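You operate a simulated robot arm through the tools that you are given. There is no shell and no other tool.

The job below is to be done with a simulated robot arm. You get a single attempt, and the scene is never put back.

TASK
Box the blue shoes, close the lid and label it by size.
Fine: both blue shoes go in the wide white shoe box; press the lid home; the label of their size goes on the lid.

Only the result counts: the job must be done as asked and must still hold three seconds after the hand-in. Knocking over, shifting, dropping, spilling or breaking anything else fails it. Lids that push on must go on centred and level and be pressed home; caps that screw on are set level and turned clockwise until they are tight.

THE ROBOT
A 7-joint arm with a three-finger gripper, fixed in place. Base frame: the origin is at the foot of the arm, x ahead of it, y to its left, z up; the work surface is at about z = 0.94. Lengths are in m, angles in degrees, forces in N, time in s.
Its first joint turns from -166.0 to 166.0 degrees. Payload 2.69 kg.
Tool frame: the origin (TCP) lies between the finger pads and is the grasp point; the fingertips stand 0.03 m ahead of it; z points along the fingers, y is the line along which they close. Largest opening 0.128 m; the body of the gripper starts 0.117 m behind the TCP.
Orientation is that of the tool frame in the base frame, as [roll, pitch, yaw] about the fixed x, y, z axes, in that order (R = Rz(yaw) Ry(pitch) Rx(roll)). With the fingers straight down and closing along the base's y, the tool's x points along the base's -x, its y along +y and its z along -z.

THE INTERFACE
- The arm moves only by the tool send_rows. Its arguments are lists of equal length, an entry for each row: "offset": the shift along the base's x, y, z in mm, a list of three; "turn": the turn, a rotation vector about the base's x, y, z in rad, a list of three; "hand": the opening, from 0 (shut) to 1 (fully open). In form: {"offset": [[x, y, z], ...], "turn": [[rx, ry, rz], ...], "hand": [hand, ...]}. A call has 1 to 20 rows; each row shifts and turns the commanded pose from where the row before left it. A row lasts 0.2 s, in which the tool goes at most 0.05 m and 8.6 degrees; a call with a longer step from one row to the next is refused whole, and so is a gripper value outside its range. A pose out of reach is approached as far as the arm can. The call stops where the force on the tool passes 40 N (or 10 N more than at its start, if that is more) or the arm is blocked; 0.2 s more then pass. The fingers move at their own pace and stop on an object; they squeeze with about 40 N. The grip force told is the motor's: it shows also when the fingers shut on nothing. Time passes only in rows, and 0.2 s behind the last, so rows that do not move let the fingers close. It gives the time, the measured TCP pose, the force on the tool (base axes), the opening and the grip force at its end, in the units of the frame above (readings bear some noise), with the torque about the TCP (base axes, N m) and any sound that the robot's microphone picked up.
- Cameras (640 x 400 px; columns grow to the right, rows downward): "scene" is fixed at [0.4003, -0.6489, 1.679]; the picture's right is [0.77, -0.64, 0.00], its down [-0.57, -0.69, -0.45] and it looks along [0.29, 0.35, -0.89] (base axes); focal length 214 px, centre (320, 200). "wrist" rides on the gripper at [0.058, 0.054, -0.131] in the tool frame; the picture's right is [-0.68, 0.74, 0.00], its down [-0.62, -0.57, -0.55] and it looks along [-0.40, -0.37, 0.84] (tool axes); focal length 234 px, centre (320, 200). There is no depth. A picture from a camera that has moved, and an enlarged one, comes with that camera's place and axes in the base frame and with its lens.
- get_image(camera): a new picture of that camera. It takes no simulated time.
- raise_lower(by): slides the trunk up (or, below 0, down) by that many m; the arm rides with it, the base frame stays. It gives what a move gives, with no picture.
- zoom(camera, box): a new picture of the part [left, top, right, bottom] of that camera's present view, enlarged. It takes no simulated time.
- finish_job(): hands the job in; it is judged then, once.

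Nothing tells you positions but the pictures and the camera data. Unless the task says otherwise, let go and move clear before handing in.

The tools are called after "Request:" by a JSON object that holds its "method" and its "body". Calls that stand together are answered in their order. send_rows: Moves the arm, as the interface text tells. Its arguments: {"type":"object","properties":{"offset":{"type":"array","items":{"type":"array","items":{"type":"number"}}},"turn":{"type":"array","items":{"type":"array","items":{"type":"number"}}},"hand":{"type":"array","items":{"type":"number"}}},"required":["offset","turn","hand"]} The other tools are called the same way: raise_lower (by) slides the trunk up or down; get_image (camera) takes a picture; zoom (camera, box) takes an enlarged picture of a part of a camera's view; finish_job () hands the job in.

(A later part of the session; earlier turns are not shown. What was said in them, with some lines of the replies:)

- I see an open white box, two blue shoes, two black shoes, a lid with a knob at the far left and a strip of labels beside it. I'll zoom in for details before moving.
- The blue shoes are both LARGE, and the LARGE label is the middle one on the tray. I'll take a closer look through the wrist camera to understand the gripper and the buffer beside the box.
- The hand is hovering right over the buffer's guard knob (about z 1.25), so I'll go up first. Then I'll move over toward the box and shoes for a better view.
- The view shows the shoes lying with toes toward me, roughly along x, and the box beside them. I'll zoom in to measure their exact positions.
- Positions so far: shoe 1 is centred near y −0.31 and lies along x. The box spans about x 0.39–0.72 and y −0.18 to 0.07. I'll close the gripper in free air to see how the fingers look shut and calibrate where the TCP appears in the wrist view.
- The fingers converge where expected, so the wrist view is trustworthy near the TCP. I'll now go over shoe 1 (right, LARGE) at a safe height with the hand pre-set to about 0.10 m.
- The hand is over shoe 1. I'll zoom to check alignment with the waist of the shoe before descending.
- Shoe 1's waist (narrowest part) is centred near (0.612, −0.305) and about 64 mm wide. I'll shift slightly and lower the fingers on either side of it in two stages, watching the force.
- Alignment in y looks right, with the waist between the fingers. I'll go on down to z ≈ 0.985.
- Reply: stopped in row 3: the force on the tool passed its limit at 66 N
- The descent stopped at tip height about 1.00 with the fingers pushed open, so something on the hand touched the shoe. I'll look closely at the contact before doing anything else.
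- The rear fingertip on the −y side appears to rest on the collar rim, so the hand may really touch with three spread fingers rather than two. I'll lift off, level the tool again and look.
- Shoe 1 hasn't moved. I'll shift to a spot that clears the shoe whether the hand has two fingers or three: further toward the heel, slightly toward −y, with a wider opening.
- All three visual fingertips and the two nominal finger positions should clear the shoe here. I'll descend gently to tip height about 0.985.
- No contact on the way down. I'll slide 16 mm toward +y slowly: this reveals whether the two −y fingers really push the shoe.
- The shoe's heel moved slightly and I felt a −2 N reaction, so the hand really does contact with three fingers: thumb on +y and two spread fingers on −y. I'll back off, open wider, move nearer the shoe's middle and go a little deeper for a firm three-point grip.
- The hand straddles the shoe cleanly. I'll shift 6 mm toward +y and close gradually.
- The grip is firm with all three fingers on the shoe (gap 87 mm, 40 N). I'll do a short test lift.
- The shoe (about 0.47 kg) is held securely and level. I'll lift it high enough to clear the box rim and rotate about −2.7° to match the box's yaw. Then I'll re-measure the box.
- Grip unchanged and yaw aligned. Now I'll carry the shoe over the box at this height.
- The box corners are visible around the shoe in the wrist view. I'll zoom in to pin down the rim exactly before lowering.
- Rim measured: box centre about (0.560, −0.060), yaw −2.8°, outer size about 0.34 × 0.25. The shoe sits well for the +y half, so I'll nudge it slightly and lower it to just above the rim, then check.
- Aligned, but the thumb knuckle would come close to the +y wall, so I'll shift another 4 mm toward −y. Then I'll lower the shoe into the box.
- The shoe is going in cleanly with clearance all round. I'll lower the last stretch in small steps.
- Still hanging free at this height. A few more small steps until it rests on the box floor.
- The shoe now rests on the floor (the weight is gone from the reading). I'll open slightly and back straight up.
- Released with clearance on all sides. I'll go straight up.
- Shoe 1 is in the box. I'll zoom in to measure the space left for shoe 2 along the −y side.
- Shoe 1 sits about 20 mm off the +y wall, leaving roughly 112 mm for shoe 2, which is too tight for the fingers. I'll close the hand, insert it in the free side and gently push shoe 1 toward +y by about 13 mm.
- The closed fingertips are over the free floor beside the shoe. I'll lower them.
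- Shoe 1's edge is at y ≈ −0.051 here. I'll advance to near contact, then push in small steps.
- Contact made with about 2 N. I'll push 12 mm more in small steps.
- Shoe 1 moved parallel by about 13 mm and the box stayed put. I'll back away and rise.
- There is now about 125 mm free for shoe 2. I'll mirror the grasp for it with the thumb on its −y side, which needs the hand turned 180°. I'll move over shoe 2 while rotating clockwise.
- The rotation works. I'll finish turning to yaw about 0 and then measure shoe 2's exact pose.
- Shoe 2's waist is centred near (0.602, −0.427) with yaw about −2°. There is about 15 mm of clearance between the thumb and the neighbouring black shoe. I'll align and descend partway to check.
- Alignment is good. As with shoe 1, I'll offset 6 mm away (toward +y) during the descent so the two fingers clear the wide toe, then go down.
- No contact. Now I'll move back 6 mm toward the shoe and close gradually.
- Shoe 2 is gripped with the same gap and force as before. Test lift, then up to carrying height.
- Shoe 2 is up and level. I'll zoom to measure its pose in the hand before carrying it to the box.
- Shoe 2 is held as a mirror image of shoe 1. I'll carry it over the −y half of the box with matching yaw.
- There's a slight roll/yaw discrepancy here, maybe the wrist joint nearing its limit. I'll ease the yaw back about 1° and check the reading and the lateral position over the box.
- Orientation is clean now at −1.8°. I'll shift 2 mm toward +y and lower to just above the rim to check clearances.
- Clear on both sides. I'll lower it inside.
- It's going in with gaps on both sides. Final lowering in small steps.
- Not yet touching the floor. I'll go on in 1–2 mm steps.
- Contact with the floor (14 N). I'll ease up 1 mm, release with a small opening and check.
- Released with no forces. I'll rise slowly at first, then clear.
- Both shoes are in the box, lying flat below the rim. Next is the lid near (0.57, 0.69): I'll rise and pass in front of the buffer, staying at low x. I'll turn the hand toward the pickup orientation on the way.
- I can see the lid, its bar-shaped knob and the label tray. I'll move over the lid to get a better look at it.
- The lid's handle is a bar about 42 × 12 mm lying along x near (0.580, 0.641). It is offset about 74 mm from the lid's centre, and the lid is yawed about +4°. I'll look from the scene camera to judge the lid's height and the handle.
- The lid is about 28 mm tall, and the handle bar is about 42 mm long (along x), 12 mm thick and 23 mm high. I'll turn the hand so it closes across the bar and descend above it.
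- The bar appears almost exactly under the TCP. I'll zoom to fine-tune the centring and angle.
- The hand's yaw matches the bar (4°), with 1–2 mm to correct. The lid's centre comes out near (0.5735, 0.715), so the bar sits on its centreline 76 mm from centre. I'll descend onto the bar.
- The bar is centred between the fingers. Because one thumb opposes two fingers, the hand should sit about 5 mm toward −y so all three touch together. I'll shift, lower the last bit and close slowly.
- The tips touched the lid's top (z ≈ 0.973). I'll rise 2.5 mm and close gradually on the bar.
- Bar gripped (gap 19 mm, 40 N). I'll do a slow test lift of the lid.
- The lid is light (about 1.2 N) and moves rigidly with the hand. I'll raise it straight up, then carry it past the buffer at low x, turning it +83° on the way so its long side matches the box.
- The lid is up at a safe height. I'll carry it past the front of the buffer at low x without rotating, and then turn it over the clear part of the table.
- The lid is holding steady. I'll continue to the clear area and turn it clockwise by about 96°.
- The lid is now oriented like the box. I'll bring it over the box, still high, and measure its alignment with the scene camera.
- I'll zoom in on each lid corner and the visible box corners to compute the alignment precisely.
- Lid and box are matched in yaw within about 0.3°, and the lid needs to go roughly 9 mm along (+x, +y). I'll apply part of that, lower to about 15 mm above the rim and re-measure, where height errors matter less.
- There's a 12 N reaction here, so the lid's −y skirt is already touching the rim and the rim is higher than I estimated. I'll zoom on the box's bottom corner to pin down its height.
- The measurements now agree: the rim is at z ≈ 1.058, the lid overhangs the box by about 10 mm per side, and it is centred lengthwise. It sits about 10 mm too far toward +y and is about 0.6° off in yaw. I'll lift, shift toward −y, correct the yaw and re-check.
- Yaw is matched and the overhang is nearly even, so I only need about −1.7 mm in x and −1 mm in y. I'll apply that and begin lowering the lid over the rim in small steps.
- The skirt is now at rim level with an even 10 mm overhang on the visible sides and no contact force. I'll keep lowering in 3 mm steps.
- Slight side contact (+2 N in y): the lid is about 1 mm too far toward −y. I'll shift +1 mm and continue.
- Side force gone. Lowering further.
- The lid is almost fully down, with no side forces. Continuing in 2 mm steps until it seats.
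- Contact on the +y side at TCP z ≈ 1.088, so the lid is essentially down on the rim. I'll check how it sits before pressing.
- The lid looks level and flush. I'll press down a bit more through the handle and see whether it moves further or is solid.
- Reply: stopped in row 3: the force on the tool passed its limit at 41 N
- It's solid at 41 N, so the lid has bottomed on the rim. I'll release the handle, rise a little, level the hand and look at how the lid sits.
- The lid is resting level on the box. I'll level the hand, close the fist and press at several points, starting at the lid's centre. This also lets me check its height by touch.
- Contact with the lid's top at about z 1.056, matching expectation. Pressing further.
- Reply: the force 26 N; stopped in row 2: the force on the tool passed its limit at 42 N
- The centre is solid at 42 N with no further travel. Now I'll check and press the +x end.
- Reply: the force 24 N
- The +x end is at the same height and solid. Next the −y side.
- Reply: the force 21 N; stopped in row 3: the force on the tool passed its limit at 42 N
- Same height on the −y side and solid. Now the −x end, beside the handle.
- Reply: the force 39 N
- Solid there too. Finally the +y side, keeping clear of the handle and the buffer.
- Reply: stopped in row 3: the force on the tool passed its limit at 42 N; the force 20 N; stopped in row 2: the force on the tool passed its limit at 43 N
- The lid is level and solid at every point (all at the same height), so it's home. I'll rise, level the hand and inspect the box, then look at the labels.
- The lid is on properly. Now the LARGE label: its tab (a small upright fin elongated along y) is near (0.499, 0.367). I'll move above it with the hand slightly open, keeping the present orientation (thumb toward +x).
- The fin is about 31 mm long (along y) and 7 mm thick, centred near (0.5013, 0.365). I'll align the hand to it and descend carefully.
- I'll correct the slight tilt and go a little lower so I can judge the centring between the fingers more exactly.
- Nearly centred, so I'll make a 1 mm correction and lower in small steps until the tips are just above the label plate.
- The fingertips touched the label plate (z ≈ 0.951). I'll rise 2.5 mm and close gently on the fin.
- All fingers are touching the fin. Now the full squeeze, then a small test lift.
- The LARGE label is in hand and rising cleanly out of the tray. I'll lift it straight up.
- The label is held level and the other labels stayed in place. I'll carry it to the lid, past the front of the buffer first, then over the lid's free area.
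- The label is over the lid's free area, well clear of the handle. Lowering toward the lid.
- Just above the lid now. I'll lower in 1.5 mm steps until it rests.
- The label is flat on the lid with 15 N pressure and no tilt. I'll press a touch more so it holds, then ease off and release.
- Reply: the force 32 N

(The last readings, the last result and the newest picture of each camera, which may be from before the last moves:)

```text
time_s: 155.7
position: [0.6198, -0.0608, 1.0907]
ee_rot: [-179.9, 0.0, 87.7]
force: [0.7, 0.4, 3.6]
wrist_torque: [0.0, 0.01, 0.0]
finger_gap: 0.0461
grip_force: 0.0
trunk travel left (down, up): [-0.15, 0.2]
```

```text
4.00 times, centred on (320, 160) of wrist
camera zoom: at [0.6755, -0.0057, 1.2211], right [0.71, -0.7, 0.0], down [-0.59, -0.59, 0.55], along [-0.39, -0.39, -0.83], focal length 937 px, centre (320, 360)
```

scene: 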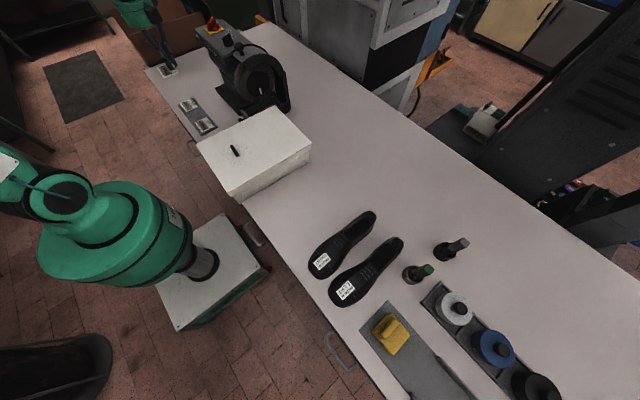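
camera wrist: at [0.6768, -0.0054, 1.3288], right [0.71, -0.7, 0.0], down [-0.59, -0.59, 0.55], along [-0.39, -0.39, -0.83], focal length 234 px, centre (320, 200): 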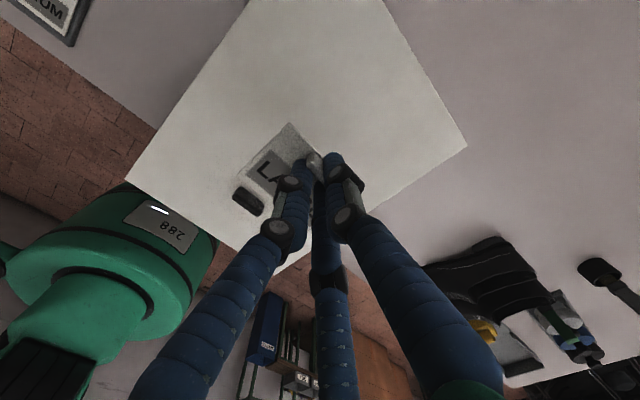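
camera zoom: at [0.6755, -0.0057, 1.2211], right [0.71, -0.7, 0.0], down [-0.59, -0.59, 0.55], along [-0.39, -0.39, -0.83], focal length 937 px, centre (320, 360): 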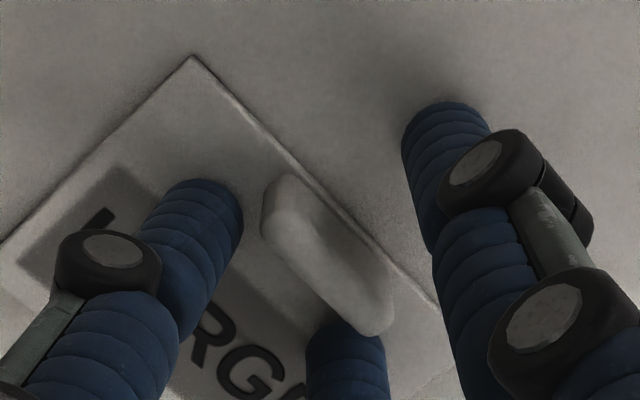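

Released, and the label lies flat on the lid. I'll go straight up slowly.

Request:
{"method": "send_rows", "body": {"offset": [[0, 0, 3], [0, 0, 5], [0, 0, 10], [0, 0, 20], [0, 0, 35], [0, 0, 40], [0, 0, 40], [0, 0, 0]], "turn": [[0, 0, 0], [0, 0, 0], [0, 0, 0], [0, 0, 0], [0, 0, 0], [0, 0, 0], [0, 0, 0], [0, 0, 0]], "hand": [0.35, 0.35, 0.35, 0.35, 0.35, 0.35, 0.35, 0.35]}}

Request:
{"method": "get_image", "body": {"camera": "scene"}}

Request:
{"method": "get_image", "body": {"camera": "wrist"}}

Request:
{"method": "zoom", "body": {"camera": "scene", "box": [180, 80, 340, 210]}}

Request:
{"method": "zoom", "body": {"camera": "scene", "box": [276, 130, 324, 160]}}

Request:
{"method": "zoom", "body": {"camera": "scene", "box": [206, 176, 254, 206]}}

```text
time_s: 157.5
position: [0.6203, -0.061, 1.244]
ee_rot: [-179.9, 0.0, 87.9]
force: [-0.4, 0.1, 0.0]
wrist_torque: [0.04, -0.05, -0.03]
finger_gap: 0.0449
grip_force: 0.1
trunk travel left (down, up): [-0.15, 0.2]
```

```text
taken
```

scene: 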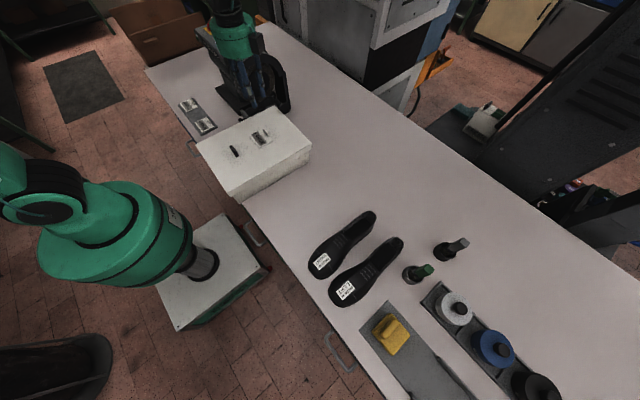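

```text
taken
camera wrist: at [0.6751, -0.0054, 1.3748], right [0.71, -0.7, 0.0], down [-0.59, -0.59, 0.55], along [-0.39, -0.39, -0.84], focal length 234 px, centre (320, 200)
```

wrist: 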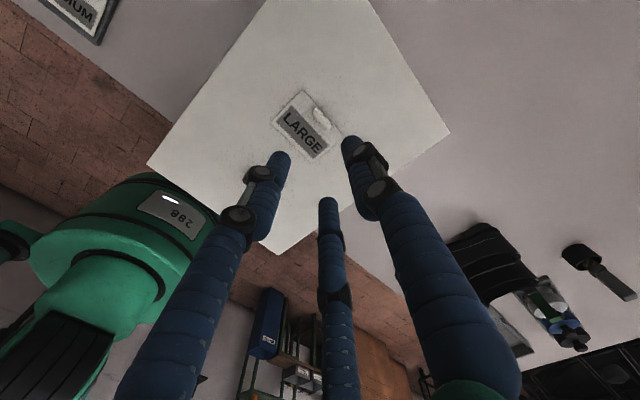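

```text
3.08 times, centred on (260, 145) of scene
camera zoom: at [0.4003, -0.6489, 1.679], right [0.77, -0.64, 0.0], down [-0.57, -0.69, -0.45], along [0.29, 0.35, -0.89], focal length 660 px, centre (505, 369)
```

zoom: 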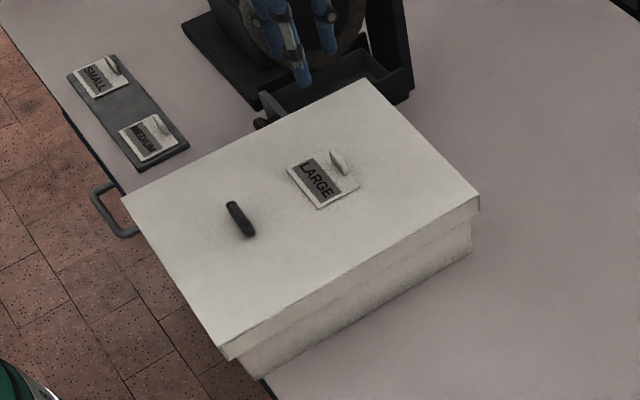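

```text
13.33 times, centred on (300, 145) of scene
camera zoom: at [0.4003, -0.6489, 1.679], right [0.77, -0.64, 0.0], down [-0.57, -0.69, -0.45], along [0.29, 0.35, -0.89], focal length 2860 px, centre (587, 933)
```

zoom: 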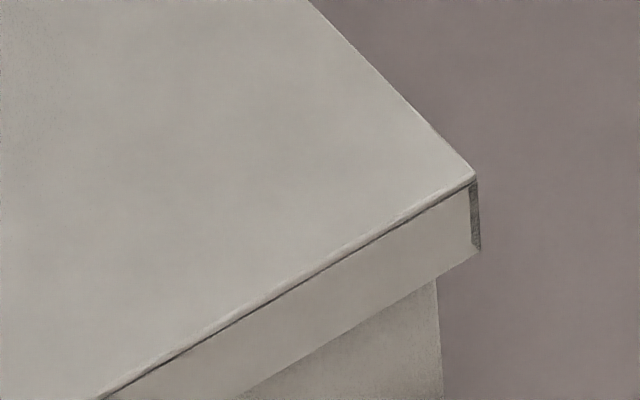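

```text
13.33 times, centred on (230, 191) of scene
camera zoom: at [0.4003, -0.6489, 1.679], right [0.77, -0.64, 0.0], down [-0.57, -0.69, -0.45], along [0.29, 0.35, -0.89], focal length 2860 px, centre (1520, 320)
```

zoom: 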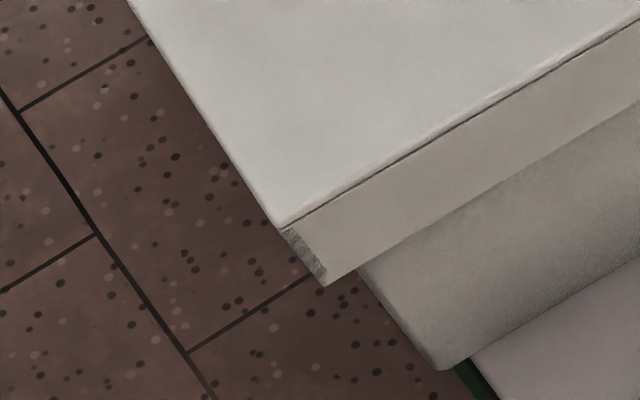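

The label lies flat on the closed, level lid, and the other items (black shoes, label tray, other labels) are where they were. I'll move the arm clear and take a last look.

Request:
{"method": "send_rows", "body": {"offset": [[0, 0, 40], [0, 0, 40], [-20, -30, 20], [-20, -40, 0], [-20, -40, 0], [-20, -40, 0], [0, -40, 0], [0, 0, 0], [0, 0, 0]], "turn": [[0, 0, 0], [0, 0, 0], [0, 0, 0], [0, 0, 0], [0, 0, 0], [0, 0, 0], [0, 0, 0], [0, 0, 0], [0, 0, 0]], "hand": [0.35, 0.35, 0.35, 0.35, 0.35, 0.35, 0.35, 0.35, 0.35]}}

Request:
{"method": "get_image", "body": {"camera": "scene"}}

Request:
{"method": "zoom", "body": {"camera": "scene", "box": [160, 70, 340, 210]}}

```text
time_s: 159.5
position: [0.5408, -0.2503, 1.344]
ee_rot: [-179.9, 0.1, 87.7]
force: [-0.3, 0.3, 0.2]
wrist_torque: [-0.08, -0.03, 0.0]
finger_gap: 0.0446
grip_force: 0.1
trunk travel left (down, up): [-0.15, 0.2]
```

```text
taken
```

scene: 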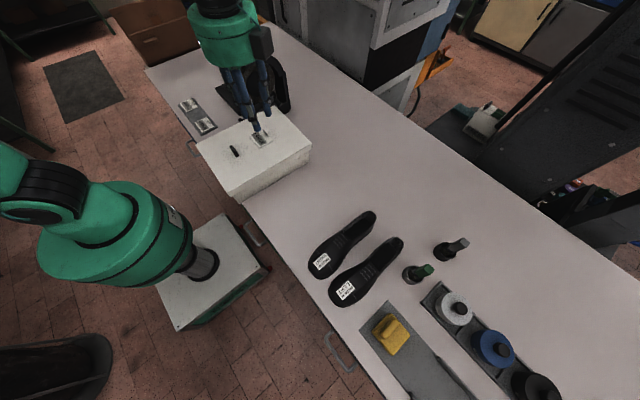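

```text
2.86 times, centred on (250, 140) of scene
camera zoom: at [0.4003, -0.6489, 1.679], right [0.77, -0.64, 0.0], down [-0.57, -0.69, -0.45], along [0.29, 0.35, -0.89], focal length 613 px, centre (520, 371)
```

zoom: 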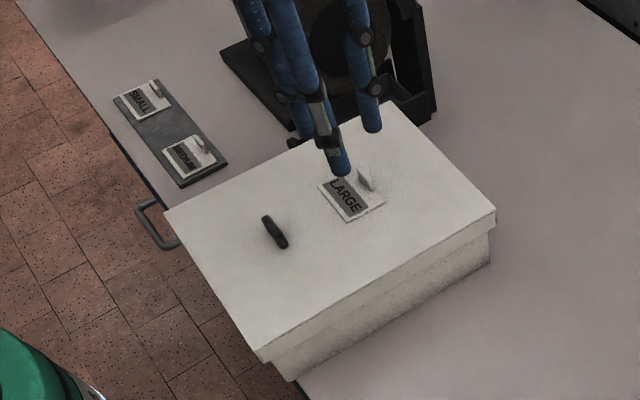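

Both blue shoes are inside, the lid is level and pressed home, and the LARGE label lies flat on the lid. The arm is clear and nothing else has moved, so I'm handing the job in.

Request:
{"method": "finish_job", "body": {}}

```text
The job is handed in.
```

The job is handed in. Both blue LARGE shoes are side by side in the wide white box, the lid is pressed down, and the LARGE label is lying flat on the lid.

- **Shoes:** I set shoe 1 in the +y half, then nudged it about 13 mm towards the wall to make room for shoe 2. From the scene camera the box stayed put.
- **Lid:** I pressed it with up to about 40 N at the centre and along all four sides. Each spot was solid and at the same height, so I take it as level and home. My height estimates for the rim and lid disagree by a few millimetres. I also never explained one early contact about 10 mm above the rim while the lid was still off-centre.
- **Label:** It lies flat beside the handle; I pressed it down with about 30 N before letting go. The SMALL and MEDIUM labels are still in their tray.
- **Everything else:** In the last camera view the black shoes, tray and buffer look unmoved.

The hand turned out to have three fingers, not two. On the first grasp try it pressed on shoe 1's collar at up to 66 N; the shoe did not visibly move, and I gripped it differently after that.
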